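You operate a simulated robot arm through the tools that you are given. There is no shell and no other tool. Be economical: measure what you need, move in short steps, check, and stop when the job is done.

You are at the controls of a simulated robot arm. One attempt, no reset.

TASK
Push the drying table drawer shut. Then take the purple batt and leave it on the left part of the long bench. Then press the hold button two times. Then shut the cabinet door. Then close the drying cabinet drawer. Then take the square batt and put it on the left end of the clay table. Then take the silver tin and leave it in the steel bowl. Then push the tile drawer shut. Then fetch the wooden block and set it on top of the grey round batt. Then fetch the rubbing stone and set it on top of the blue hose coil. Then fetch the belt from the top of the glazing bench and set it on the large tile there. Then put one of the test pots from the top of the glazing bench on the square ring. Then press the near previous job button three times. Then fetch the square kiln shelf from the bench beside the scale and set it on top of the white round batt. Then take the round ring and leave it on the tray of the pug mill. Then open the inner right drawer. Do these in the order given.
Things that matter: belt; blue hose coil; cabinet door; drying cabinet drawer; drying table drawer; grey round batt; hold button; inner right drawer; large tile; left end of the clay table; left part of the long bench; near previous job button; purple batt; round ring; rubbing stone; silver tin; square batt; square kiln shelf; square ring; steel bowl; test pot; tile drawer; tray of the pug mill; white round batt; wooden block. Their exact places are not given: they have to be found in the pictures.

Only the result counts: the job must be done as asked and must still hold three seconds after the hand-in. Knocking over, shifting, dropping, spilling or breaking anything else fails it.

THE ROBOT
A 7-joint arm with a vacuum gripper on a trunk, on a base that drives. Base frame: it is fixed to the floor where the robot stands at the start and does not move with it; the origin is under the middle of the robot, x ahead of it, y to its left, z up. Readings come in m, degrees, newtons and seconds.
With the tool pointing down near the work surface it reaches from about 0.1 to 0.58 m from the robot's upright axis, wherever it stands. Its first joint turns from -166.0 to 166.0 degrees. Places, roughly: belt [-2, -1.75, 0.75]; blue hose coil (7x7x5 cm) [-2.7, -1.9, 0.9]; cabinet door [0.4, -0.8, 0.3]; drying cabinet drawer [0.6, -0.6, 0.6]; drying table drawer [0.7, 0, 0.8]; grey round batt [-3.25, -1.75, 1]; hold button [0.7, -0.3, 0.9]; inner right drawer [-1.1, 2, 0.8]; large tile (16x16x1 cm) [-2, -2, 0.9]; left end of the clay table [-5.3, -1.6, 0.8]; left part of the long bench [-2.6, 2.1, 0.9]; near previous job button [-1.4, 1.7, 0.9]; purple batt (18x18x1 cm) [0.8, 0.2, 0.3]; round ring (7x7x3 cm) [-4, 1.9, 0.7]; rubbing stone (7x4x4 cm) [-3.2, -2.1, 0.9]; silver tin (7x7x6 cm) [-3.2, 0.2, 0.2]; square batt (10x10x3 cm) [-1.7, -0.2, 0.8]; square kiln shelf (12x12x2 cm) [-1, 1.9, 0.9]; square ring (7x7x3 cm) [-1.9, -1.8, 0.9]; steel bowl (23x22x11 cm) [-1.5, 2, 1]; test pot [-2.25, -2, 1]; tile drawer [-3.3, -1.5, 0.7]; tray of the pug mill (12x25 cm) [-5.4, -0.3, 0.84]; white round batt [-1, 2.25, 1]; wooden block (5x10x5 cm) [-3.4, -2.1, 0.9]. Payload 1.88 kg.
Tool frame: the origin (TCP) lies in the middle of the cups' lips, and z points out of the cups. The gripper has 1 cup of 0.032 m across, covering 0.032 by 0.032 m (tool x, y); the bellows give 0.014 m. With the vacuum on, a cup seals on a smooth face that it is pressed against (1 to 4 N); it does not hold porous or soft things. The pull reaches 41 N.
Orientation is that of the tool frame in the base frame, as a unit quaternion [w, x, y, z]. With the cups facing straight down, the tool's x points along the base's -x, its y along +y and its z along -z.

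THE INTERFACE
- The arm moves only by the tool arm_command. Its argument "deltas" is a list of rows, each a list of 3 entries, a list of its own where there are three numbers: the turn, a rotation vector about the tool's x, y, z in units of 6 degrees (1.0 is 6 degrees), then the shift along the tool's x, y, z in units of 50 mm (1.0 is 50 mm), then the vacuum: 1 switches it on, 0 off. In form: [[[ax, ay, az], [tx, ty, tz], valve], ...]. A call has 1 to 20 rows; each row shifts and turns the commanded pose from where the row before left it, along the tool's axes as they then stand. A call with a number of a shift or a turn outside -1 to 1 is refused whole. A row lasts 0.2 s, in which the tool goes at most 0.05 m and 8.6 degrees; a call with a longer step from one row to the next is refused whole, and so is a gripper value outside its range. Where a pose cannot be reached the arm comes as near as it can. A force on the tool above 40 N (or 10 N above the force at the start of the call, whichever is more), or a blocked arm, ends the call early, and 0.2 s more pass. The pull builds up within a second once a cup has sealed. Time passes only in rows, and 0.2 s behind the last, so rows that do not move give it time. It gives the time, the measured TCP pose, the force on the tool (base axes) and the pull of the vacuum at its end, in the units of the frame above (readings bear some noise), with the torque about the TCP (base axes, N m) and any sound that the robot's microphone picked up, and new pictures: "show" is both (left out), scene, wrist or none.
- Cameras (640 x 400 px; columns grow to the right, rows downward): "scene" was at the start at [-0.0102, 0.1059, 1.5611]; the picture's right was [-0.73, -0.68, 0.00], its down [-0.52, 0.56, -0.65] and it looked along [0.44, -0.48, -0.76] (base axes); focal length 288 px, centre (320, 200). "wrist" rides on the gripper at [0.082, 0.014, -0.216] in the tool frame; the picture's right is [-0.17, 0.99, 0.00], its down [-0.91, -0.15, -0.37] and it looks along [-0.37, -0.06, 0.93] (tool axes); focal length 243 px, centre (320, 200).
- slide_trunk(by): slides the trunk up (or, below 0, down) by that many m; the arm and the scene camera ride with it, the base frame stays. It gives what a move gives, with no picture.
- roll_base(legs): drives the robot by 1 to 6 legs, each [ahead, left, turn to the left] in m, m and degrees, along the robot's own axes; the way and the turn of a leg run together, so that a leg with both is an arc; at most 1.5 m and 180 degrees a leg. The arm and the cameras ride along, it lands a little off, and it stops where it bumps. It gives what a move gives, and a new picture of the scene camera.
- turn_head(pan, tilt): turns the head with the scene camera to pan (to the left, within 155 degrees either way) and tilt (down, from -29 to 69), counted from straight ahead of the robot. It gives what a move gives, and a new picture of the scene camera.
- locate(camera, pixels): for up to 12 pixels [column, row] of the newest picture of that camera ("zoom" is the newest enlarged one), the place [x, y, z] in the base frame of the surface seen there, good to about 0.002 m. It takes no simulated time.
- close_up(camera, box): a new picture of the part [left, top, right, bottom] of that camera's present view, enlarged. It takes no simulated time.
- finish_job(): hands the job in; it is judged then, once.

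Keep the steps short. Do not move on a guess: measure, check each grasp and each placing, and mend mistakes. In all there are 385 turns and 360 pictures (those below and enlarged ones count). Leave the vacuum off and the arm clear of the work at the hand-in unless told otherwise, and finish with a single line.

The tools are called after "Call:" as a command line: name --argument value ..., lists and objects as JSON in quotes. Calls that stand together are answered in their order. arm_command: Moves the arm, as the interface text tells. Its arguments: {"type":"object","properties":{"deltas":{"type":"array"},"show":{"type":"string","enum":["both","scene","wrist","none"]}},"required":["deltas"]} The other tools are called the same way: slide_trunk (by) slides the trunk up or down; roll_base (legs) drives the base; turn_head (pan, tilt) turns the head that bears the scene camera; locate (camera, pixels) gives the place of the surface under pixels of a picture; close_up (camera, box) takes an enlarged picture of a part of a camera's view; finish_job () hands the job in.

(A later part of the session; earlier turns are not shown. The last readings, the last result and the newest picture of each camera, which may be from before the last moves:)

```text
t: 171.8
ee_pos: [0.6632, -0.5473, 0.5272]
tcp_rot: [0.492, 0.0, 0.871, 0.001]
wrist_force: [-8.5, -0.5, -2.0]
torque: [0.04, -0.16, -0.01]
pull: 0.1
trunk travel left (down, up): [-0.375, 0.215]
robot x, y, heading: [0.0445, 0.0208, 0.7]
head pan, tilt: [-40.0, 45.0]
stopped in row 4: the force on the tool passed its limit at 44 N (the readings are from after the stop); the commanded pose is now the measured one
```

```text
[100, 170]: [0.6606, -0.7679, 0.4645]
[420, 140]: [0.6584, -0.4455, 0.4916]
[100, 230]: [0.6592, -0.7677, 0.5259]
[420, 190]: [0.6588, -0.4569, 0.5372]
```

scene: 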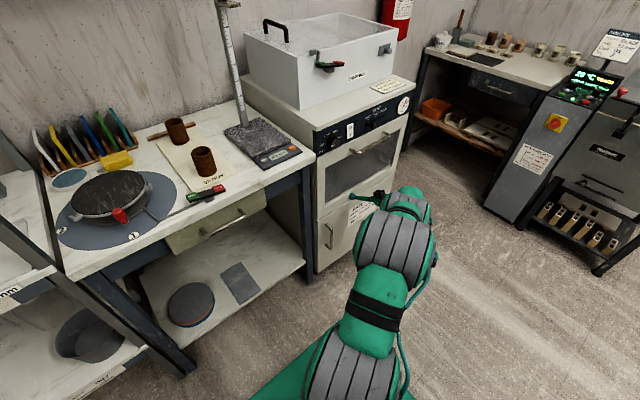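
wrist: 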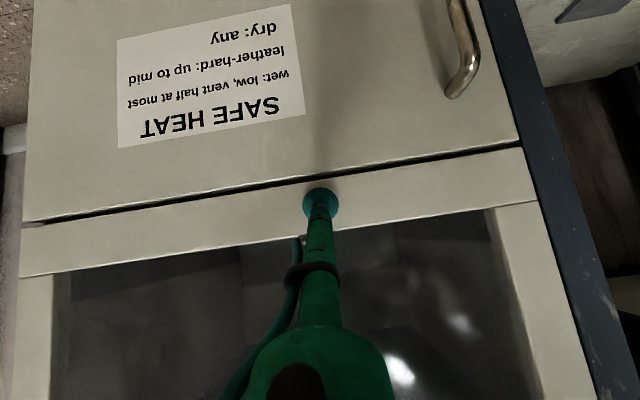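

Both flush at x≈0.659. Retreat, level the tool, raise the trunk.

Call:
arm_command --deltas '[[[0, 0, 0], [0.3, 0, -0.52], 0], [[0, 0, 0], [0.4, 0, -0.69], 0], [[0, 0, 0], [0.4, 0, -0.69], 0], [[0, 0, 0], [0.4, 0.2, -0.69], 0], [[0, 0, 0], [0.4, 0.2, -0.69], 0], [[0, 0, 0], [0.4, 0.2, -0.69], 0], [[0, 0, 0], [0.4, 0.2, -0.69], 0], [[0, 0, 0], [0.4, 0.2, -0.69], 0], [[0, 1, 0], [0, 0, 0], 0], [[0, 1, 0], [0, 0, 0], 0], [[0, 1, 0], [0, 0, 0], 0], [[0, 1, 0], [0, 0, 0], 0], [[0, 1, 0], [0, 0, 0], 0], [[0, 1, 0], [0, 0, 0], 0], [[0, 1, 0], [0, 0, 0], 0], [[0, 1, 0], [0, 0, 0], 0], [[0, 1, 0], [0, 0, 0], 0], [[0, 0.85, 0], [0, 0, 0], 0]]' --show "none"

Call:
slide_trunk --by 0.2

Call:
turn_head --pan -154 --tilt 20

Call:
turn_head --pan -110 --tilt 20

```text
t: 175.6
ee_pos: [0.355, -0.4977, 0.5338]
tcp_rot: [-0.002, -0.002, 1.0, 0.001]
wrist_force: [-0.7, 0.2, -0.7]
torque: [0.04, 0.0, -0.02]
pull: 0.0
trunk travel left (down, up): [-0.375, 0.215]
robot x, y, heading: [0.0394, 0.0205, 0.4]
head pan, tilt: [-40.0, 45.0]
```

```text
t: 177.8
ee_pos: [0.3563, -0.4979, 0.7339]
tcp_rot: [-0.002, -0.002, 1.0, 0.001]
wrist_force: [0.1, -0.1, -0.7]
torque: [0.01, -0.01, -0.03]
pull: 0.1
trunk travel left (down, up): [-0.575, 0.015]
robot x, y, heading: [0.0442, 0.0218, 0.6]
head pan, tilt: [-40.0, 45.0]
```

```text
t: 179.7
ee_pos: [0.3559, -0.4978, 0.7331]
tcp_rot: [-0.003, -0.002, 1.0, 0.001]
wrist_force: [0.0, -0.1, -0.1]
torque: [-0.02, 0.04, -0.01]
pull: 0.1
trunk travel left (down, up): [-0.575, 0.015]
robot x, y, heading: [0.0395, 0.0201, 0.4]
head pan, tilt: [-154.0, 20.0]
```

scene: 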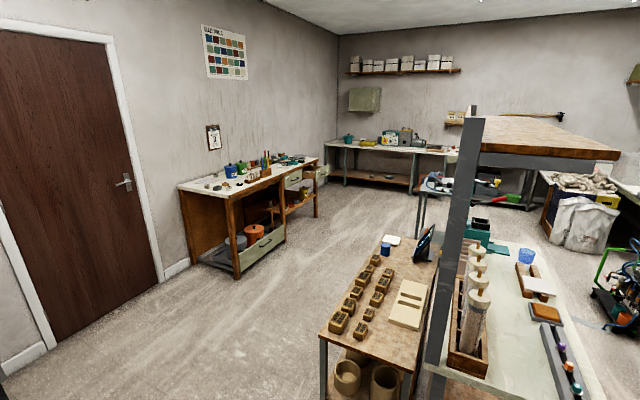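

```text
t: 180.8
ee_pos: [0.356, -0.498, 0.7337]
tcp_rot: [-0.002, -0.002, 1.0, 0.001]
wrist_force: [0.3, 0.1, 0.5]
torque: [0.04, 0.03, -0.01]
pull: 0.1
trunk travel left (down, up): [-0.575, 0.015]
robot x, y, heading: [0.0426, 0.0208, 0.6]
head pan, tilt: [-110.0, 20.0]
```

scene: 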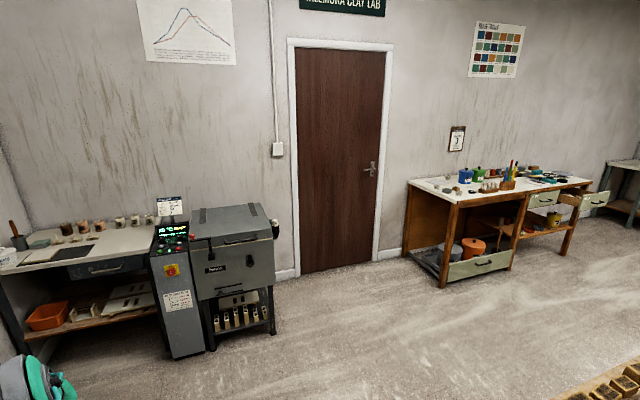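

Call:
turn_head --pan -154 --tilt 25

Call:
close_up --camera "scene" --box '[300, 140, 620, 340]'

Call:
locate --camera "zoom" --pixels '[[182, 125], [175, 145], [220, 270], [40, 280], [235, 330], [205, 115], [150, 130], [540, 345], [480, 160], [600, 10], [370, 10], [240, 130]]'

```text
t: 181.9
ee_pos: [0.3558, -0.498, 0.734]
tcp_rot: [-0.001, -0.001, 1.0, 0.001]
wrist_force: [0.5, 0.3, -0.8]
torque: [0.0, 0.01, -0.01]
pull: 0.2
trunk travel left (down, up): [-0.575, 0.015]
robot x, y, heading: [0.0462, 0.0222, 0.7]
head pan, tilt: [-154.0, 25.0]
```

scene: 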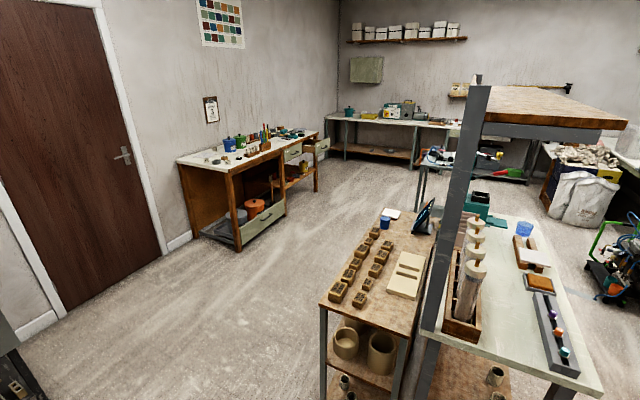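

```text
2.00 times, centred on (460, 240) of scene
```

zoom: 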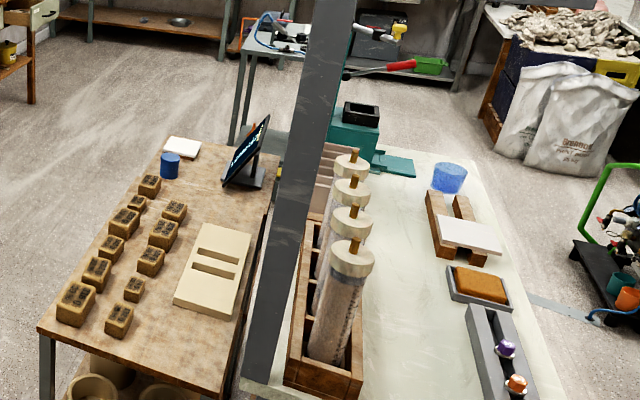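

```text
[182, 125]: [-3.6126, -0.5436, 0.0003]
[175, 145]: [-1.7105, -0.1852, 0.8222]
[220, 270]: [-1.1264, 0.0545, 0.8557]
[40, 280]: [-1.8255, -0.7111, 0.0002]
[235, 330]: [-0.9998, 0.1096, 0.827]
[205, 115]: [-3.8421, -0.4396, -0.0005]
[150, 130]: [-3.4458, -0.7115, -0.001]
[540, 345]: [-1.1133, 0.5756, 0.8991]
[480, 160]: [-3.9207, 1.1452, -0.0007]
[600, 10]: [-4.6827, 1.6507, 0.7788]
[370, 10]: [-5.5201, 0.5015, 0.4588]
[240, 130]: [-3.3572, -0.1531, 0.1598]
```

Square batt is the white piece at (−1.71,−0.19,0.822) on the wooden island. Tuck the arm, then drive along the right corridor.

Call:
arm_command --deltas '[[[0, 0, 0], [0.2, 0.4, -0.8], 0], [[0, 0, 0], [0.2, 0.4, -0.8], 0], [[0, 0, 0], [0.2, 0.4, -0.8], 0], [[0, 0, 0], [0, 0.5, -0.8], 0], [[0, 0, 0], [0, 0.5, -0.8], 0], [[0, 0, 0], [0, 0.5, -0.8], 0], [[0, 0, 0], [0, 0.5, -0.8], 0], [[0, 0, 0], [0, 0.9, 0], 0], [[0, 0, 0], [0, 0.9, 0], 0], [[0, 0, 0], [0, 0.9, 0], 0], [[0, 0, 0], [0, 0.9, 0], 0]]' --show "none"

Call:
roll_base --legs '[[-0.2, 0, 0], [0, -0.85, 0], [-1.0, 0, 0]]'

```text
t: 184.3
ee_pos: [0.3254, -0.155, 1.014]
tcp_rot: [-0.001, -0.001, 1.0, 0.001]
wrist_force: [-0.2, -0.3, 0.8]
torque: [-0.01, -0.03, -0.01]
pull: 0.0
trunk travel left (down, up): [-0.575, 0.015]
robot x, y, heading: [0.0415, 0.0243, 0.3]
head pan, tilt: [-154.0, 25.0]
```

```text
t: 194.8
ee_pos: [-0.8543, -1.0207, 1.0134]
tcp_rot: [-0.002, -0.009, 1.0, 0.001]
wrist_force: [-1.0, -0.2, 0.1]
torque: [-0.02, 0.04, 0.04]
pull: 0.1
trunk travel left (down, up): [-0.575, 0.015]
robot x, y, heading: [-1.1443, -0.8504, 1.1]
head pan, tilt: [-154.0, 25.0]
```

scene: 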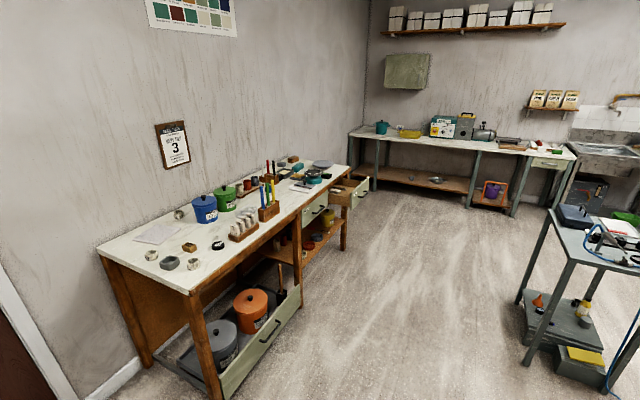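

Call:
roll_base --legs '[[-0.58, 0, 0], [0, 0, 89]]'

Call:
turn_head --pan 20 --tilt 50

```text
t: 201.9
ee_pos: [-1.5569, -0.5725, 1.0141]
tcp_rot: [0.002, 0.721, -0.693, 0.001]
wrist_force: [0.3, -0.3, 0.5]
torque: [0.0, -0.01, 0.05]
pull: 0.0
trunk travel left (down, up): [-0.575, 0.015]
robot x, y, heading: [-1.7232, -0.8592, 92.7]
head pan, tilt: [-154.0, 25.0]
```

scene: 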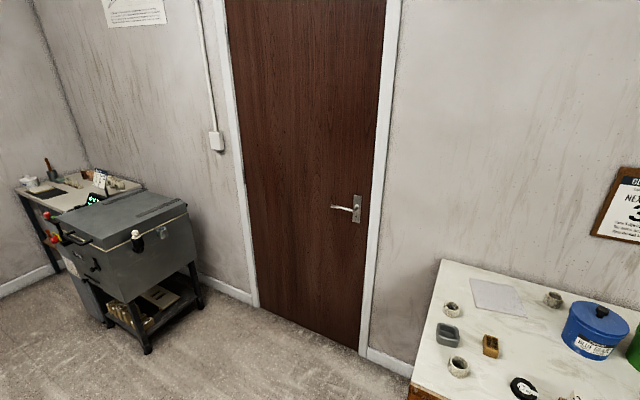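

```text
t: 204.6
ee_pos: [-1.5576, -0.5731, 1.014]
tcp_rot: [0.002, 0.721, -0.693, 0.001]
wrist_force: [0.1, 0.4, 0.3]
torque: [-0.01, -0.01, -0.03]
pull: 0.0
trunk travel left (down, up): [-0.575, 0.015]
robot x, y, heading: [-1.7272, -0.863, 92.5]
head pan, tilt: [20.0, 50.0]
```

scene: 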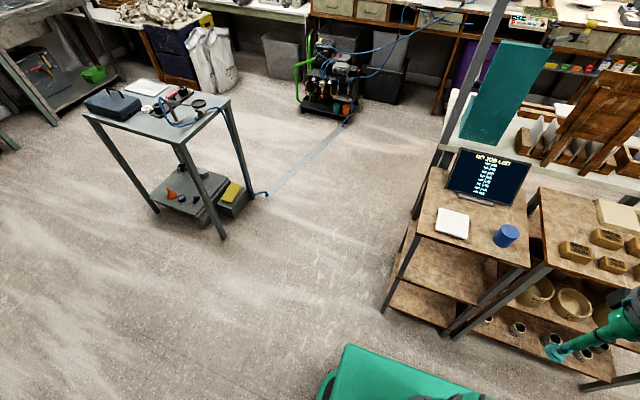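

Call:
locate --camera "scene" --pixels '[[452, 221], [438, 212], [468, 215], [463, 238], [436, 232], [505, 236], [480, 195], [410, 225], [440, 250]]'

Call:
close_up --camera "scene" --box '[380, 130, 560, 270]'

```text
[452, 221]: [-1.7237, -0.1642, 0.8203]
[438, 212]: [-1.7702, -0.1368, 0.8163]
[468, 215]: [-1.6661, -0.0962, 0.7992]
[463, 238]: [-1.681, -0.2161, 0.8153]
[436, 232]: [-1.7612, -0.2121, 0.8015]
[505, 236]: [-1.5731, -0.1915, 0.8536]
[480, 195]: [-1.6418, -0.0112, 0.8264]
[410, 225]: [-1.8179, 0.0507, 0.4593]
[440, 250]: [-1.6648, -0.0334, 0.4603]
```

```text
2.86 times, centred on (470, 200) of scene
```

zoom: 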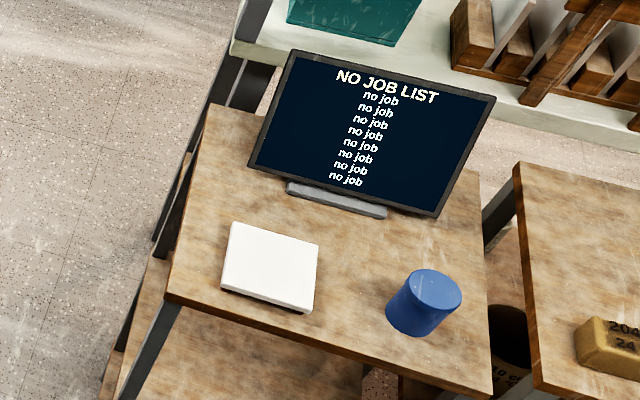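

Call:
locate --camera "zoom" --pixels '[[238, 227], [314, 247], [305, 303], [227, 283], [270, 264]]'

Call:
arm_command --deltas '[[[0, 0, 0], [-0.8, 0.3, 0], 0], [[0, 0, 0], [-0.8, 0.3, 0], 0], [[0, 0, 0], [-0.8, 0.3, 0], 0], [[0, 0, 0], [-0.8, 0.3, 0], 0], [[0, 0, 0], [-0.8, 0.3, 0], 0], [[0, 0, 0], [-0.8, 0.3, 0], 0], [[0, 0, 0], [-0.8, 0.3, 0], 0], [[0, 0, 0], [-0.8, 0.3, 0], 0], [[0, 0, 0], [-0.8, 0.3, 0], 0], [[0, 0, 0], [-0.8, 0.2, 0.5], 0], [[0, 0, 0], [-0.3, 0, 0.9], 0]]'

```text
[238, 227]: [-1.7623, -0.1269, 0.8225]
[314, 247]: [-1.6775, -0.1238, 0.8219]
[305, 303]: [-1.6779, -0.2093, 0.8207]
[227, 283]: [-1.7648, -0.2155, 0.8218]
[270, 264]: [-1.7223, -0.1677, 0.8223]
```

```text
t: 206.9
ee_pos: [-1.7195, -0.165, 0.9434]
tcp_rot: [0.002, 0.721, -0.693, 0.0]
wrist_force: [-0.3, 0.1, 0.6]
torque: [-0.04, 0.0, 0.01]
pull: 0.1
trunk travel left (down, up): [-0.575, 0.015]
robot x, y, heading: [-1.7208, -0.8612, 92.4]
head pan, tilt: [20.0, 50.0]
```

scene: 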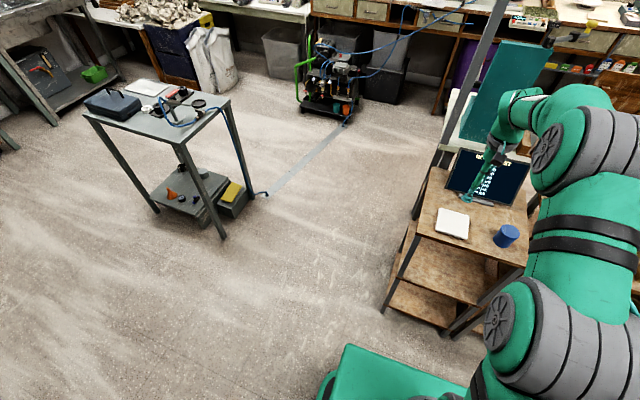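
wrist: 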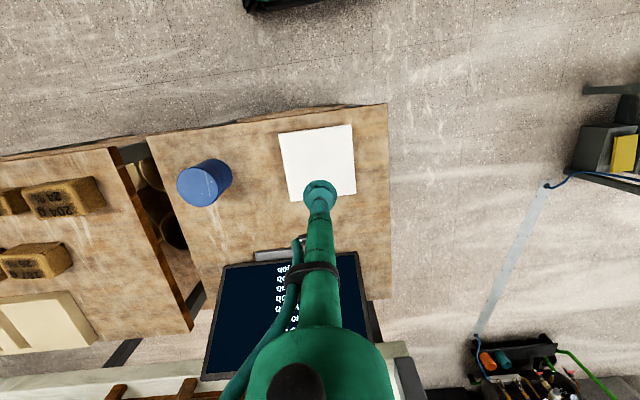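

Cup over the batt centre. Descend with vacuum on.

Call:
arm_command --deltas '[[[0, 0, 0], [0, 0, 0.8], 1], [[0, 0, 0], [0, 0, 0.8], 1], [[0, 0, 0], [0, 0, 0.5], 1], [[0, 0, 0], [0, 0, 0.25], 1], [[0, 0, 0], [0, 0, 0.12], 1], [[0, 0, 0], [0, 0, 0], 1], [[0, 0, 0], [0, 0, 0], 1], [[0, 0, 0], [0, 0, 0], 1]]' --show "none"

```text
t: 208.8
ee_pos: [-1.7216, -0.1638, 0.8195]
tcp_rot: [0.002, 0.722, -0.692, -0.001]
wrist_force: [-2.8, 1.1, 14.4]
torque: [0.0, 0.07, -0.1]
pull: 40.4
trunk travel left (down, up): [-0.575, 0.015]
robot x, y, heading: [-1.7214, -0.8629, 92.2]
head pan, tilt: [20.0, 50.0]
```

Sealed. Lift and retract.

Call:
arm_command --deltas '[[[0, 0, 0], [0, 0, -0.3], 1], [[0, 0, 0], [0, 0, -0.6], 1], [[0, 0, 0], [0, 0, -0.8], 1], [[0, 0, 0], [0, 0, -0.8], 1], [[0, 0, 0], [0.6, 0, -0.6], 1], [[0, 0, 0], [0.8, 0, -0.4], 1], [[0, 0, 0], [0.8, 0, -0.3], 1], [[0, 0, 0], [0.8, 0, -0.3], 1], [[0, 0, 0], [0.8, 0, 0], 1], [[0, 0, 0], [0.8, 0, 0], 1], [[0, 0, 0], [0.8, 0, 0], 1], [[0, 0, 0], [0.8, 0, 0], 1]]' --show "wrist"

Call:
turn_head --pan 85 --tilt 25

```text
t: 211.3
ee_pos: [-1.7073, -0.4751, 1.0245]
tcp_rot: [0.001, 0.722, -0.692, 0.0]
wrist_force: [0.6, 0.2, -1.3]
torque: [-0.03, 0.01, 0.01]
pull: 40.1
trunk travel left (down, up): [-0.575, 0.015]
robot x, y, heading: [-1.7203, -0.8631, 92.5]
head pan, tilt: [20.0, 50.0]
```

wrist: 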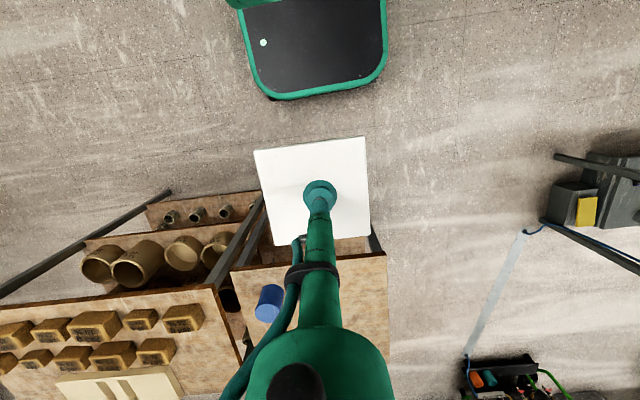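

```text
t: 212.7
ee_pos: [-1.7062, -0.4734, 1.0247]
tcp_rot: [0.002, 0.721, -0.693, 0.0]
wrist_force: [0.5, 0.1, -2.4]
torque: [0.04, -0.01, -0.01]
pull: 41.0
trunk travel left (down, up): [-0.575, 0.015]
robot x, y, heading: [-1.7263, -0.8623, 92.6]
head pan, tilt: [85.0, 25.0]
```

scene: 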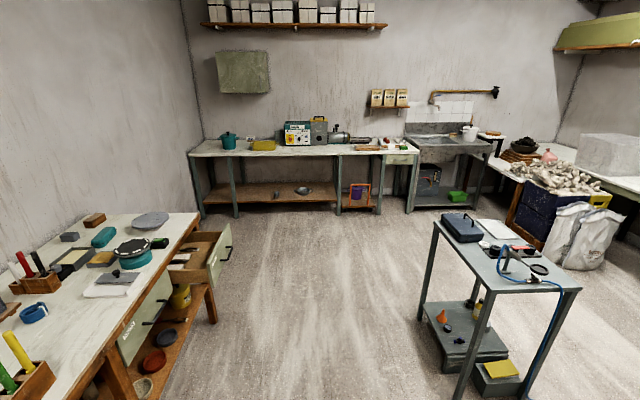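

Call:
locate --camera "scene" --pixels '[[228, 255], [440, 222], [465, 395], [230, 155], [290, 152], [262, 150], [205, 153], [240, 152], [375, 152], [217, 210], [228, 140], [340, 150]]'

Call:
close_up --camera "scene" --box '[180, 100, 420, 250]'

```text
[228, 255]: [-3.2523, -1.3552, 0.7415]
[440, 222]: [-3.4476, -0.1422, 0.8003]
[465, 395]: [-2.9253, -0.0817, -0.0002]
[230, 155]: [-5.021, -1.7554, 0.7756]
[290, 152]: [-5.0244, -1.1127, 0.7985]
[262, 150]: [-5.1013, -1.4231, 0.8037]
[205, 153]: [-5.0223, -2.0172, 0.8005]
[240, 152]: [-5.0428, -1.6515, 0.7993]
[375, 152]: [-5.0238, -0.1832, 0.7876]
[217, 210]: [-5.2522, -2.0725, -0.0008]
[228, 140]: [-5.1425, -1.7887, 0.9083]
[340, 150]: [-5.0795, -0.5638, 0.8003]
```

```text
2.67 times, centred on (300, 175) of scene
```

zoom: 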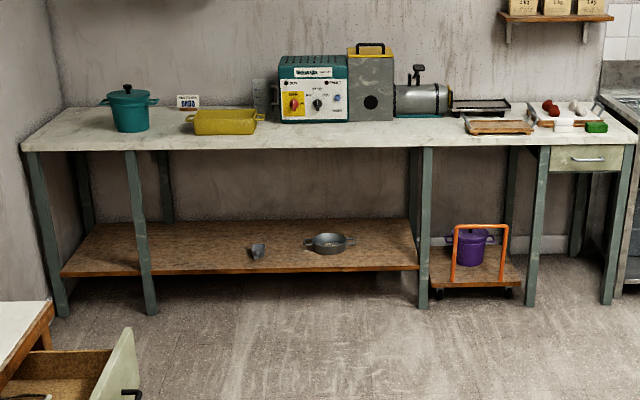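

Path is clear along y≈−0.8. Drive toward the clay table and face it.

Call:
roll_base --legs '[[0.06, 0, -2.5], [0, 1.35, 0], [0, 1.2, 0], [0, 0, 90]]'

Call:
turn_head --pan 25 --tilt 30

```text
t: 229.5
ee_pos: [-4.6333, -0.7827, 1.0254]
tcp_rot: [0.001, 1.0, 0.008, 0.002]
wrist_force: [-0.3, -0.4, -1.8]
torque: [-0.01, -0.02, -0.01]
pull: 40.5
trunk travel left (down, up): [-0.575, 0.015]
robot x, y, heading: [-4.2424, -0.808, -178.8]
head pan, tilt: [85.0, 25.0]
```

scene: 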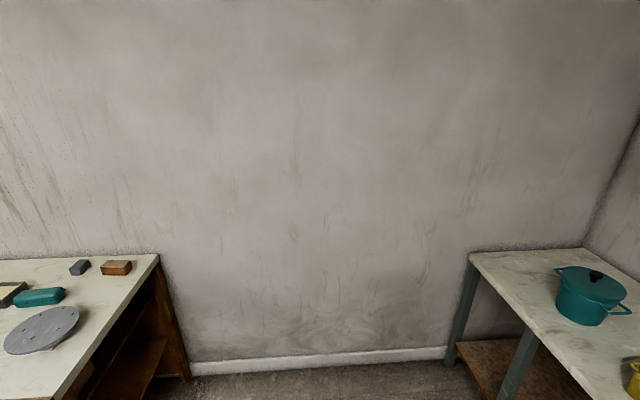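

```text
t: 230.8
ee_pos: [-4.6323, -0.7822, 1.0245]
tcp_rot: [0.001, 1.0, 0.007, 0.002]
wrist_force: [-0.3, -0.2, -1.9]
torque: [0.01, -0.01, -0.01]
pull: 40.9
trunk travel left (down, up): [-0.575, 0.015]
robot x, y, heading: [-4.2453, -0.8108, -178.8]
head pan, tilt: [25.0, 30.0]
```

scene: 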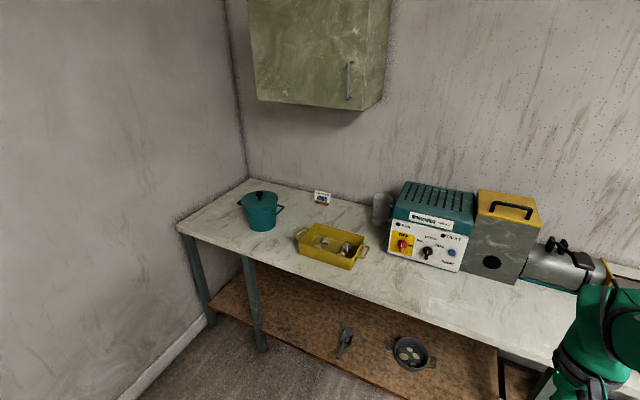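

Call:
locate --camera "scene" --pixels '[[262, 230], [240, 205], [284, 208], [298, 250], [295, 232], [220, 235], [215, 215], [275, 248], [290, 210], [250, 262], [285, 190], [180, 228]]'

```text
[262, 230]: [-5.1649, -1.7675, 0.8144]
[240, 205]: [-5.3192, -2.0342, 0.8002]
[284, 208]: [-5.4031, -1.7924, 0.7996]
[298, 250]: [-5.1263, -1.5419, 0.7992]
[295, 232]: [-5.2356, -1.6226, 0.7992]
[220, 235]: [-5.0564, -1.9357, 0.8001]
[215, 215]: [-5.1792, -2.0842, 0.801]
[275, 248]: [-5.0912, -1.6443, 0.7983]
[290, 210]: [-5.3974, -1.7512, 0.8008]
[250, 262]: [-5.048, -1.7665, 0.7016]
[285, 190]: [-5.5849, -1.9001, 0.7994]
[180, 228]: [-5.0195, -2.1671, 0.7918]
```

Call:
roll_base --legs '[[0.25, 0, -1], [0, 0.83, 0]]'

```text
t: 236.6
ee_pos: [-4.8832, -1.5959, 1.0243]
tcp_rot: [0.001, 1.0, -0.001, 0.002]
wrist_force: [0.3, 0.9, -1.8]
torque: [-0.01, -0.04, 0.01]
pull: 40.5
trunk travel left (down, up): [-0.575, 0.015]
robot x, y, heading: [-4.4954, -1.6326, 180.1]
head pan, tilt: [25.0, 30.0]
```

scene: 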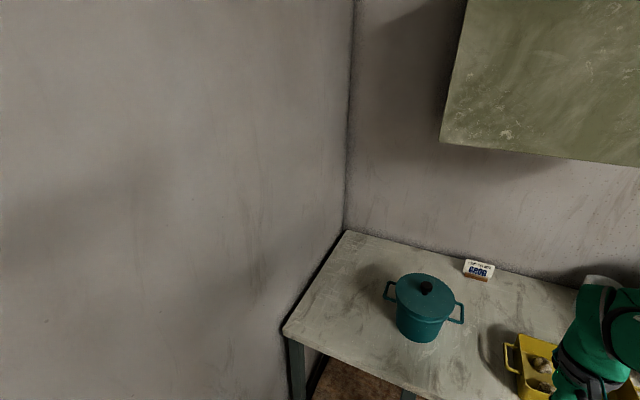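

Call:
locate --camera "scene" --pixels '[[460, 312], [420, 338], [508, 355], [515, 390], [522, 378], [400, 315], [470, 345]]'

Call:
arm_command --deltas '[[[0, 0, 0], [-0.5, 0.35, 0], 1], [[0, 0, 0], [-0.8, 0.35, 0], 1], [[0, 0, 0], [-0.8, 0.35, 0], 1], [[0, 0, 0], [-0.8, 0.33, 0], 1], [[0, 0, 0], [-0.8, 0, 0], 1], [[0, 0, 0], [-0.54, 0, 0.5], 1], [[0, 0, 0], [0, 0, 0.9], 1]]'

```text
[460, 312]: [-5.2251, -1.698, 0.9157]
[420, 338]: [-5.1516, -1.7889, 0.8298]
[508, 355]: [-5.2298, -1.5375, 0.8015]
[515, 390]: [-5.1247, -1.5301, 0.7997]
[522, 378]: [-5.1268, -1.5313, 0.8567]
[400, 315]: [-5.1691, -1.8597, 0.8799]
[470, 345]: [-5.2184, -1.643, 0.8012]
```

```text
t: 238.2
ee_pos: [-5.0966, -1.6649, 0.9529]
tcp_rot: [0.001, 1.0, -0.002, 0.002]
wrist_force: [0.4, -0.2, -1.6]
torque: [-0.05, 0.0, -0.03]
pull: 40.8
trunk travel left (down, up): [-0.575, 0.015]
robot x, y, heading: [-4.4987, -1.6343, 180.2]
head pan, tilt: [25.0, 30.0]
```

scene: 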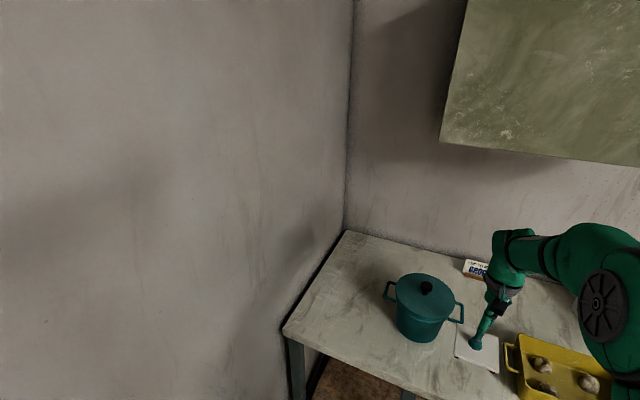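
wrist: 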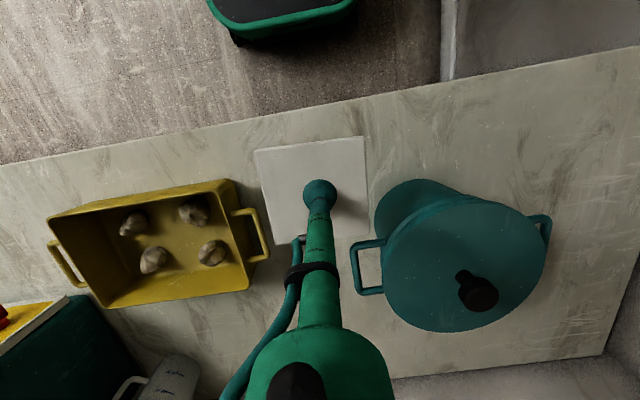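

Call:
arm_command --deltas '[[[0, 0, 0], [0, 0, 0.8], 1], [[0, 0, 0], [0, 0, 0.8], 1], [[0, 0, 0], [0, 0, 0.6], 1], [[0, 0, 0], [0, 0, 0.2], 1], [[0, 0, 0], [0, 0, 0.1], 1], [[0, 0, 0], [0, 0, 0.06], 1]]' --show "none"

```text
t: 239.6
ee_pos: [-5.0953, -1.666, 0.8263]
tcp_rot: [0.001, 1.0, -0.003, 0.002]
wrist_force: [0.2, -0.5, -2.2]
torque: [0.03, 0.0, 0.02]
pull: 40.9
trunk travel left (down, up): [-0.575, 0.015]
robot x, y, heading: [-4.4974, -1.6343, 180.0]
head pan, tilt: [25.0, 30.0]
```

Call:
arm_command --deltas '[[[0, 0, 0], [0, 0, 0.05], 1], [[0, 0, 0], [0, 0, 0.05], 1], [[0, 0, 0], [0, 0, 0.05], 1]]' --show "none"

```text
t: 240.4
ee_pos: [-5.0955, -1.6651, 0.8223]
tcp_rot: [0.001, 1.0, -0.003, -0.001]
wrist_force: [6.0, 2.1, 22.5]
torque: [-0.01, -0.07, -0.04]
pull: 40.2
trunk travel left (down, up): [-0.575, 0.015]
robot x, y, heading: [-4.4976, -1.6331, 179.9]
head pan, tilt: [25.0, 30.0]
```

In contact. Release and lift.

Call:
arm_command --deltas '[[[0, 0, 0], [0, 0, -0.08], 1], [[0, 0, 0], [0, 0, 0], 0], [[0, 0, 0], [0, 0, 0], 0], [[0, 0, 0], [0, 0, 0], 0], [[0, 0, 0], [0, 0, 0], 0], [[0, 0, 0], [0, 0, -0.2], 0], [[0, 0, 0], [0, 0, -0.8], 0], [[0, 0, 0], [0, 0, -0.8], 0], [[0, 0, 0], [0, 0, -0.8], 0], [[0, 0, 0], [0, 0, -0.8], 0], [[0, 0, 0], [0.5, 0, -0.7], 0], [[0, 0, 0], [0.9, 0, 0], 0], [[0, 0, 0], [0.9, 0, 0], 0], [[0, 0, 0], [0.9, 0, 0], 0], [[0, 0, 0], [0.9, 0, 0], 0]]'

```text
t: 243.6
ee_pos: [-4.8904, -1.6671, 1.0286]
tcp_rot: [0.0, 1.0, -0.002, 0.002]
wrist_force: [-1.2, -0.7, -1.1]
torque: [0.01, -0.01, -0.02]
pull: 0.1
trunk travel left (down, up): [-0.575, 0.015]
robot x, y, heading: [-4.4941, -1.6342, 180.3]
head pan, tilt: [25.0, 30.0]
```

scene: 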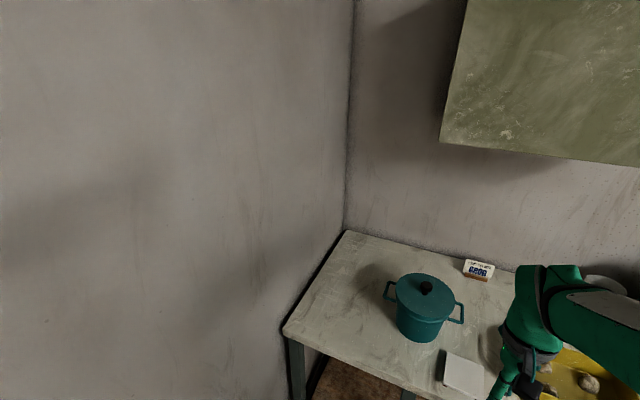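
wrist: 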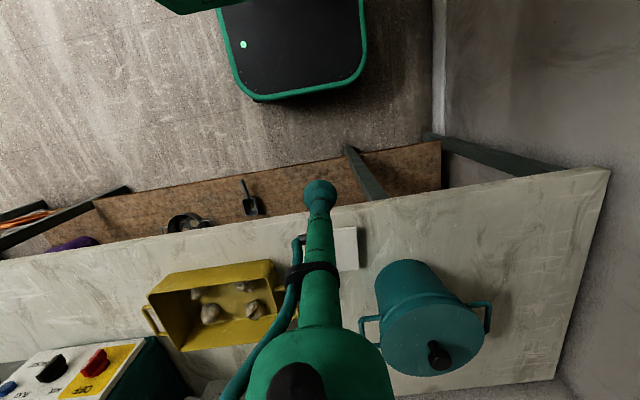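

Placed. Now the silver tin on the low cart shelf. Drive to face the cart.

Call:
roll_base --legs '[[0, -0.9, 0], [-1.25, 0, 0], [0, 0, -90]]'

Call:
turn_head --pan 10 --tilt 40

```text
t: 258.1
ee_pos: [-3.262, -0.3505, 1.0294]
tcp_rot: [-0.002, -0.701, 0.714, 0.0]
wrist_force: [-1.0, 0.0, 0.8]
torque: [0.01, 0.02, 0.0]
pull: 0.1
trunk travel left (down, up): [-0.575, 0.015]
robot x, y, heading: [-3.2317, -0.7435, 89.2]
head pan, tilt: [25.0, 30.0]
```

scene: 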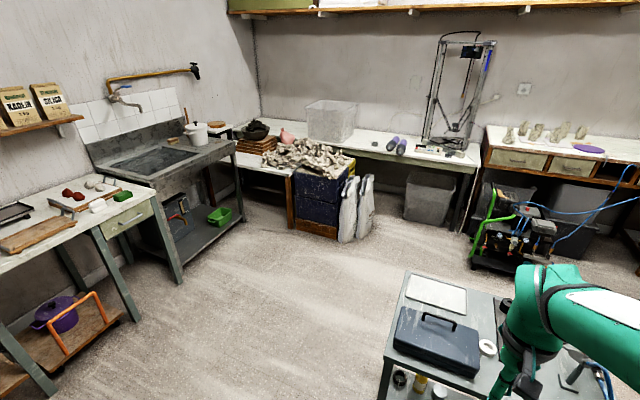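

```text
t: 258.9
ee_pos: [-3.2618, -0.3513, 1.028]
tcp_rot: [-0.002, -0.7, 0.714, 0.0]
wrist_force: [-1.0, -0.8, -0.4]
torque: [0.0, -0.01, 0.0]
pull: 0.1
trunk travel left (down, up): [-0.575, 0.015]
robot x, y, heading: [-3.231, -0.7469, 89.2]
head pan, tilt: [10.0, 40.0]
```

scene: 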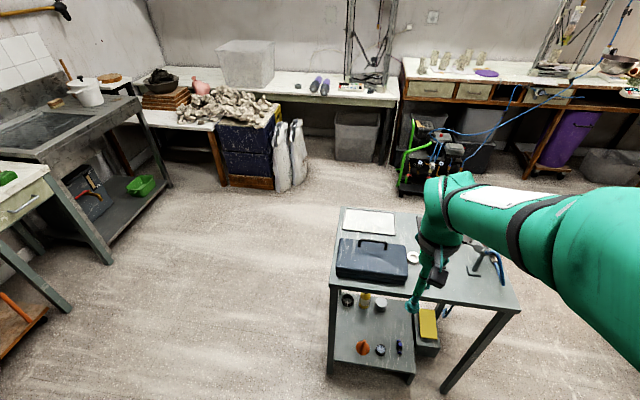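

Call:
close_up --camera "scene" --box '[310, 200, 530, 390]'

Call:
locate --camera "zoom" --pixels '[[205, 305], [205, 290], [65, 240], [335, 360], [60, 255], [150, 165], [115, 290], [180, 380], [305, 355], [340, 260], [205, 318], [300, 180]]'

```text
2.11 times, centred on (420, 295) of scene
```

zoom: 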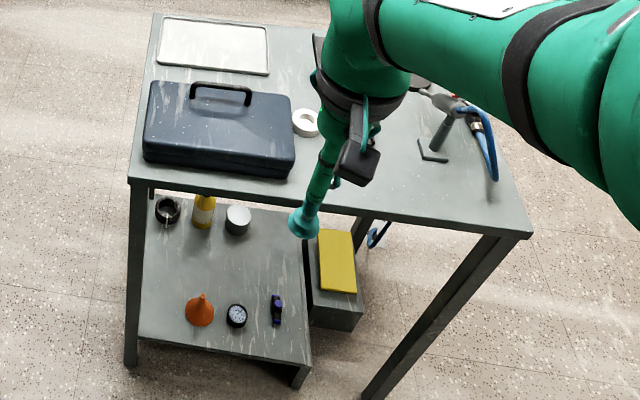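

```text
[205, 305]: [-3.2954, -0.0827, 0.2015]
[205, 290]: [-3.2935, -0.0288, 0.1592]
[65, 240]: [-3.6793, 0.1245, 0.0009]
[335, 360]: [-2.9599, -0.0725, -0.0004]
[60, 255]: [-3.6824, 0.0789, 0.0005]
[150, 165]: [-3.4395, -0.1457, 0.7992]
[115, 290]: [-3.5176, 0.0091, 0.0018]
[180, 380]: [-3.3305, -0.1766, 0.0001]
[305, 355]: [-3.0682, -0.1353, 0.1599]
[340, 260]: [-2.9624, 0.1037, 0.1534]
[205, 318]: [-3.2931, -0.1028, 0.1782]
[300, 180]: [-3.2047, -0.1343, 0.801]
```

Call:
locate --camera "zoom" --pixels '[[237, 215], [237, 228], [228, 212], [247, 213], [132, 182], [158, 18], [528, 232], [203, 210], [168, 212], [240, 316], [335, 262], [280, 310]]'

```text
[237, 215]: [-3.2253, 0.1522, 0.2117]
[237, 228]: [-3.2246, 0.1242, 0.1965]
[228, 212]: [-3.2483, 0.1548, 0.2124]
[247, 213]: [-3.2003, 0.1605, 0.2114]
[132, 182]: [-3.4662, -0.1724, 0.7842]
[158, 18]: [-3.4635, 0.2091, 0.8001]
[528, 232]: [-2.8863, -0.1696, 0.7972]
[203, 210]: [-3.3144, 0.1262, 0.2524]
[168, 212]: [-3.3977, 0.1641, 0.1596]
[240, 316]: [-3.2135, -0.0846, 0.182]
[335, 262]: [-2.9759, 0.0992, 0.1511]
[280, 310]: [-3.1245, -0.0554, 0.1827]
```

Tin top centre ≈ (−3.224, 0.157, 0.2115), only 5 cm inside the cart's far (+y) edge (y≈0.21). I'll go round to the +y side.

Call:
roll_base --legs '[[0, 0.85, 0], [1.45, 0, 0.8]]'

Call:
turn_head --pan -90 --tilt 50

```text
t: 270.2
ee_pos: [-4.1055, 1.1201, 1.0294]
tcp_rot: [0.002, 0.709, -0.705, 0.0]
wrist_force: [-0.2, -0.2, 0.1]
torque: [0.01, 0.0, -0.01]
pull: 0.0
trunk travel left (down, up): [-0.575, 0.015]
robot x, y, heading: [-4.0679, 0.7247, 90.4]
head pan, tilt: [10.0, 40.0]
```

scene: 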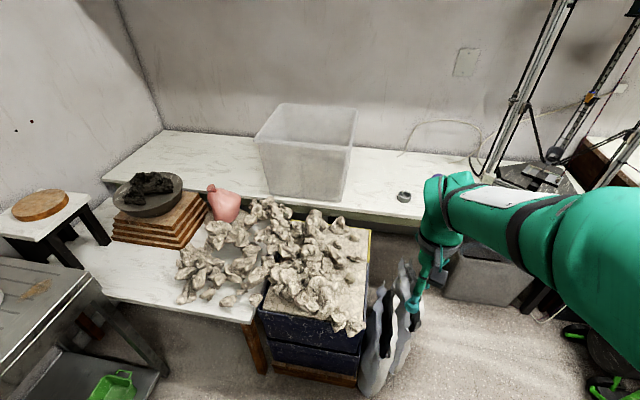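

```text
t: 271.9
ee_pos: [-4.105, 1.1193, 1.0281]
tcp_rot: [0.003, 0.709, -0.705, 0.0]
wrist_force: [0.3, 0.1, -0.8]
torque: [0.04, -0.01, 0.05]
pull: 0.1
trunk travel left (down, up): [-0.575, 0.015]
robot x, y, heading: [-4.0683, 0.7266, 90.6]
head pan, tilt: [-90.0, 50.0]
```

scene: 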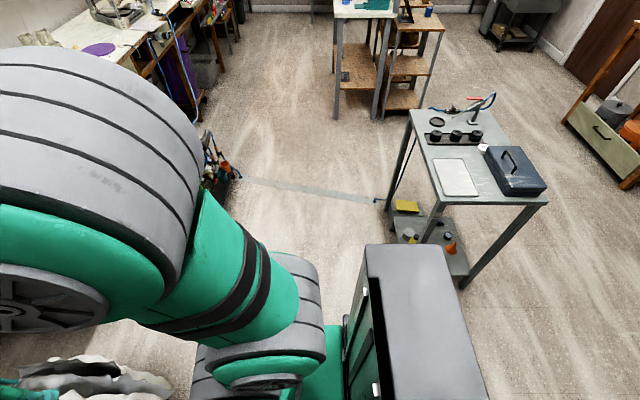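

Call:
locate --camera "scene" --pixels '[[245, 180], [300, 188], [372, 198], [412, 112], [432, 200], [547, 203], [205, 165], [408, 205], [383, 200]]'

```text
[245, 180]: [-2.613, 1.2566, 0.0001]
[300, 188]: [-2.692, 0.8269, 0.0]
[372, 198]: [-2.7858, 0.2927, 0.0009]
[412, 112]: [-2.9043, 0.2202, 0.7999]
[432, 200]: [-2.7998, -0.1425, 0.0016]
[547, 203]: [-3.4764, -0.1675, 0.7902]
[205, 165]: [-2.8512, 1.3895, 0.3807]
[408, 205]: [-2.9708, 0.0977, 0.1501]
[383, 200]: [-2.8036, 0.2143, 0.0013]
```

Call:
roll_base --legs '[[0, 0, -90], [0, 0, -90], [0, 0.82, 0]]'

```text
t: 283.8
ee_pos: [-3.191, 0.3868, 1.0286]
tcp_rot: [-0.001, 0.683, 0.73, 0.002]
wrist_force: [0.3, -0.3, -0.1]
torque: [0.02, 0.0, 0.02]
pull: 0.0
trunk travel left (down, up): [-0.575, 0.015]
robot x, y, heading: [-3.2535, 0.7728, -86.0]
head pan, tilt: [-90.0, 50.0]
```

scene: 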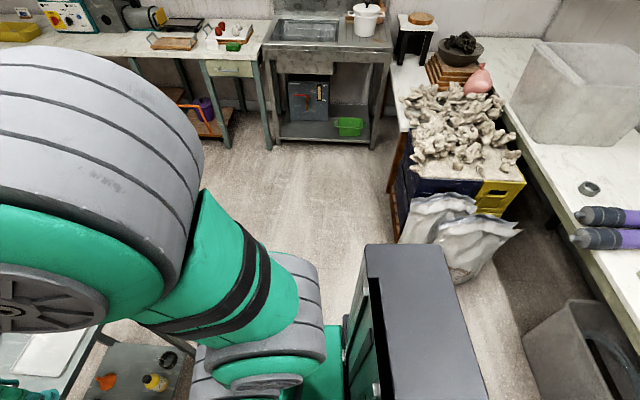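

Call:
roll_base --legs '[[0, 0, -4]]'

Call:
slide_trunk --by -0.4

Call:
slide_trunk --by -0.17

Call:
turn_head --pan 15 --tilt 40

```text
t: 284.7
ee_pos: [-3.2185, 0.382, 1.0276]
tcp_rot: [-0.001, 0.709, 0.705, 0.001]
wrist_force: [0.6, 0.0, -0.2]
torque: [-0.01, 0.03, 0.02]
pull: 0.0
trunk travel left (down, up): [-0.575, 0.015]
robot x, y, heading: [-3.2527, 0.7782, -90.3]
head pan, tilt: [-90.0, 50.0]
```

scene: 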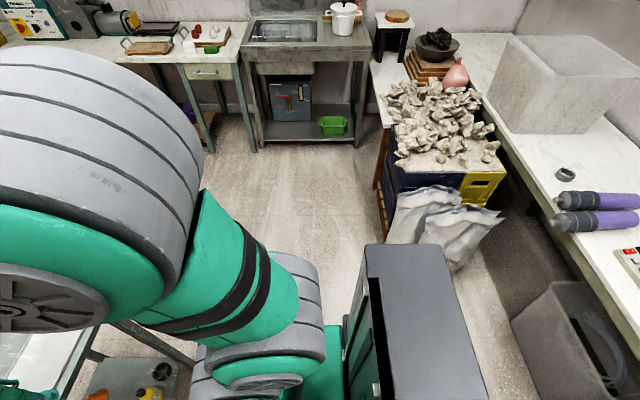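

```text
t: 288.5
ee_pos: [-3.219, 0.3825, 0.6293]
tcp_rot: [0.0, 0.709, 0.705, 0.002]
wrist_force: [-0.6, 0.1, -1.1]
torque: [-0.01, 0.03, 0.0]
pull: 0.1
trunk travel left (down, up): [-0.175, 0.415]
robot x, y, heading: [-3.2554, 0.7797, -90.0]
head pan, tilt: [-90.0, 50.0]
```

```text
t: 290.4
ee_pos: [-3.218, 0.3833, 0.458]
tcp_rot: [0.0, 0.709, 0.705, 0.002]
wrist_force: [-0.5, 0.2, -0.1]
torque: [0.01, 0.03, 0.01]
pull: 0.1
trunk travel left (down, up): [-0.005, 0.585]
robot x, y, heading: [-3.2504, 0.777, -90.0]
head pan, tilt: [-90.0, 50.0]
```

```text
t: 292.3
ee_pos: [-3.2195, 0.3833, 0.4592]
tcp_rot: [-0.001, 0.709, 0.705, 0.002]
wrist_force: [0.4, 0.1, -0.3]
torque: [0.02, 0.01, 0.0]
pull: 0.1
trunk travel left (down, up): [-0.005, 0.585]
robot x, y, heading: [-3.2552, 0.7753, -90.3]
head pan, tilt: [15.0, 40.0]
```

scene: 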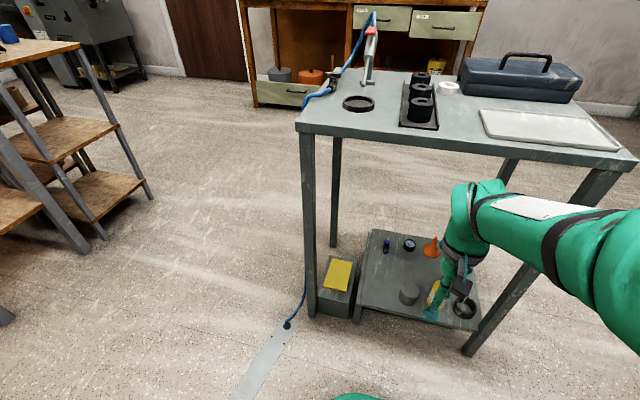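

Lower the arm, then take a wrist view before going under.

Call:
arm_command --deltas '[[[0, 0, 0], [0, 0, 0.8], 0], [[0, 0, 0], [0, 0, 0.8], 0], [[0, 0, 0], [0, 0, 0.8], 0], [[0, 0, 0], [-0.5, 0, 0.6], 0], [[0, 0, 0], [-0.8, 0, 0], 0], [[0, 0, 0], [-0.8, 0, 0], 0]]'

```text
t: 293.7
ee_pos: [-3.2204, 0.2771, 0.3086]
tcp_rot: [0.0, 0.709, 0.705, 0.002]
wrist_force: [0.8, -0.7, 0.2]
torque: [-0.01, -0.03, -0.02]
pull: 0.0
trunk travel left (down, up): [-0.005, 0.585]
robot x, y, heading: [-3.256, 0.78, -90.2]
head pan, tilt: [15.0, 40.0]
```

scene: 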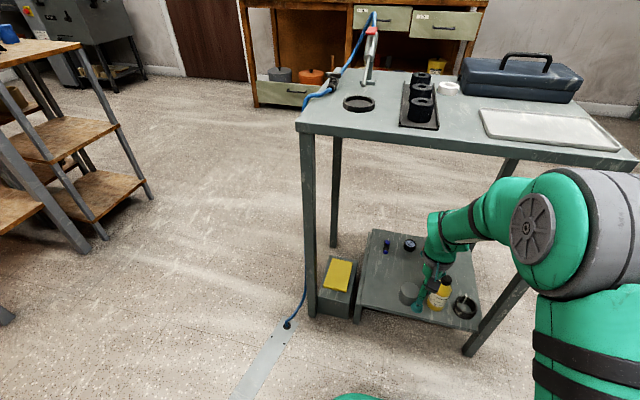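
wrist: 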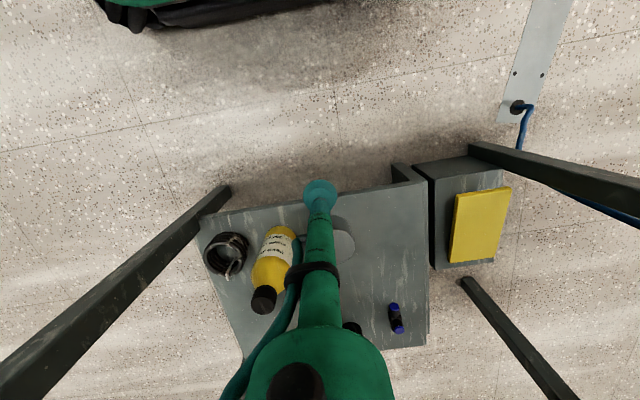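

Call:
locate --camera "wrist" --pixels '[[345, 225], [350, 242], [340, 255], [275, 250]]'

Call:
arm_command --deltas '[[[0, 0, 0], [-0.8, 0, 0], 0], [[0, 0, 0], [-0.8, -0.08, 0], 0], [[0, 0, 0], [-0.8, 0, 0.5], 1], [[0, 0, 0], [0, 0, 0.7], 1]]'

```text
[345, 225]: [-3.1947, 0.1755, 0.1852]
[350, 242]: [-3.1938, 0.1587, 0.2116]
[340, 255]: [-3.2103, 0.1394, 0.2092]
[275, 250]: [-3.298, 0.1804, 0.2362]
```

```text
t: 294.7
ee_pos: [-3.2229, 0.157, 0.2455]
tcp_rot: [-0.001, 0.709, 0.705, 0.001]
wrist_force: [-0.4, -1.0, 0.0]
torque: [-0.01, -0.04, 0.03]
pull: 0.2
trunk travel left (down, up): [-0.005, 0.585]
robot x, y, heading: [-3.2577, 0.7761, -90.1]
head pan, tilt: [15.0, 40.0]
```

scene: 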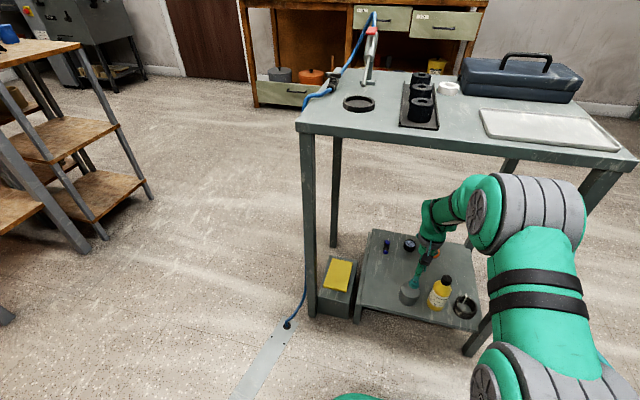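
wrist: 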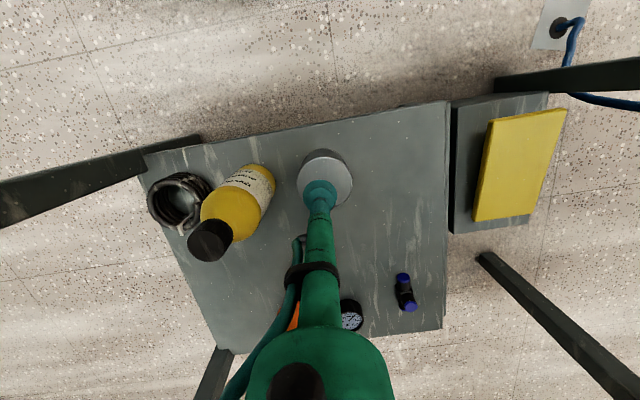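

Call:
arm_command --deltas '[[[0, 0, 0], [0.12, 0.06, 0.3], 1], [[0, 0, 0], [0, 0, 0.3], 1], [[0, 0, 0], [0, 0, 0.12], 1], [[0, 0, 0], [0, 0, 0.06], 1], [[0, 0, 0], [0, 0, 0], 1], [[0, 0, 0], [0, 0, 0], 1], [[0, 0, 0], [0, 0, 0], 1]]' --show "none"

```text
t: 296.3
ee_pos: [-3.2201, 0.1633, 0.2096]
tcp_rot: [0.001, 0.709, 0.705, 0.0]
wrist_force: [-1.9, -2.3, 16.8]
torque: [-0.12, 0.06, -0.07]
pull: 41.3
trunk travel left (down, up): [-0.005, 0.585]
robot x, y, heading: [-3.2534, 0.774, -90.0]
head pan, tilt: [15.0, 40.0]
```

Sealed (41 N). Lift a few cm and withdraw toward the robot.

Call:
arm_command --deltas '[[[0, 0, 0], [0, 0, -0.3], 1], [[0, 0, 0], [0, 0, -0.5], 1], [[0, 0, 0], [0.3, 0, -0.5], 1], [[0, 0, 0], [0.8, 0, 0], 1], [[0, 0, 0], [0.8, 0, 0], 1], [[0, 0, 0], [0.8, 0, 0], 1], [[0, 0, 0], [0.8, 0, 0], 1], [[0, 0, 0], [0.8, 0, 0], 1]]' --show "wrist"

```text
t: 298.1
ee_pos: [-3.2177, 0.3787, 0.2741]
tcp_rot: [-0.001, 0.709, 0.705, 0.002]
wrist_force: [0.5, 0.2, -0.9]
torque: [0.03, -0.01, -0.04]
pull: 41.1
trunk travel left (down, up): [-0.005, 0.585]
robot x, y, heading: [-3.2533, 0.7768, -90.2]
head pan, tilt: [15.0, 40.0]
```

wrist: 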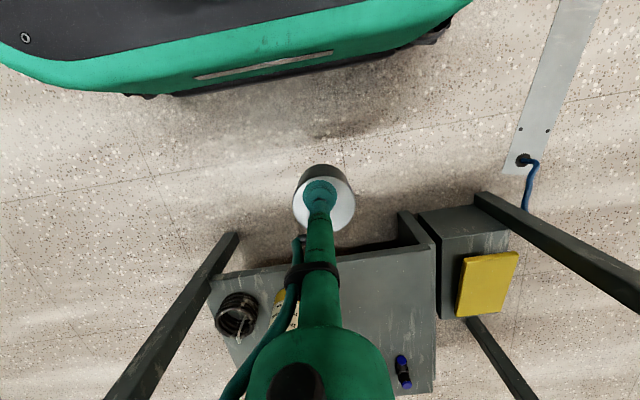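

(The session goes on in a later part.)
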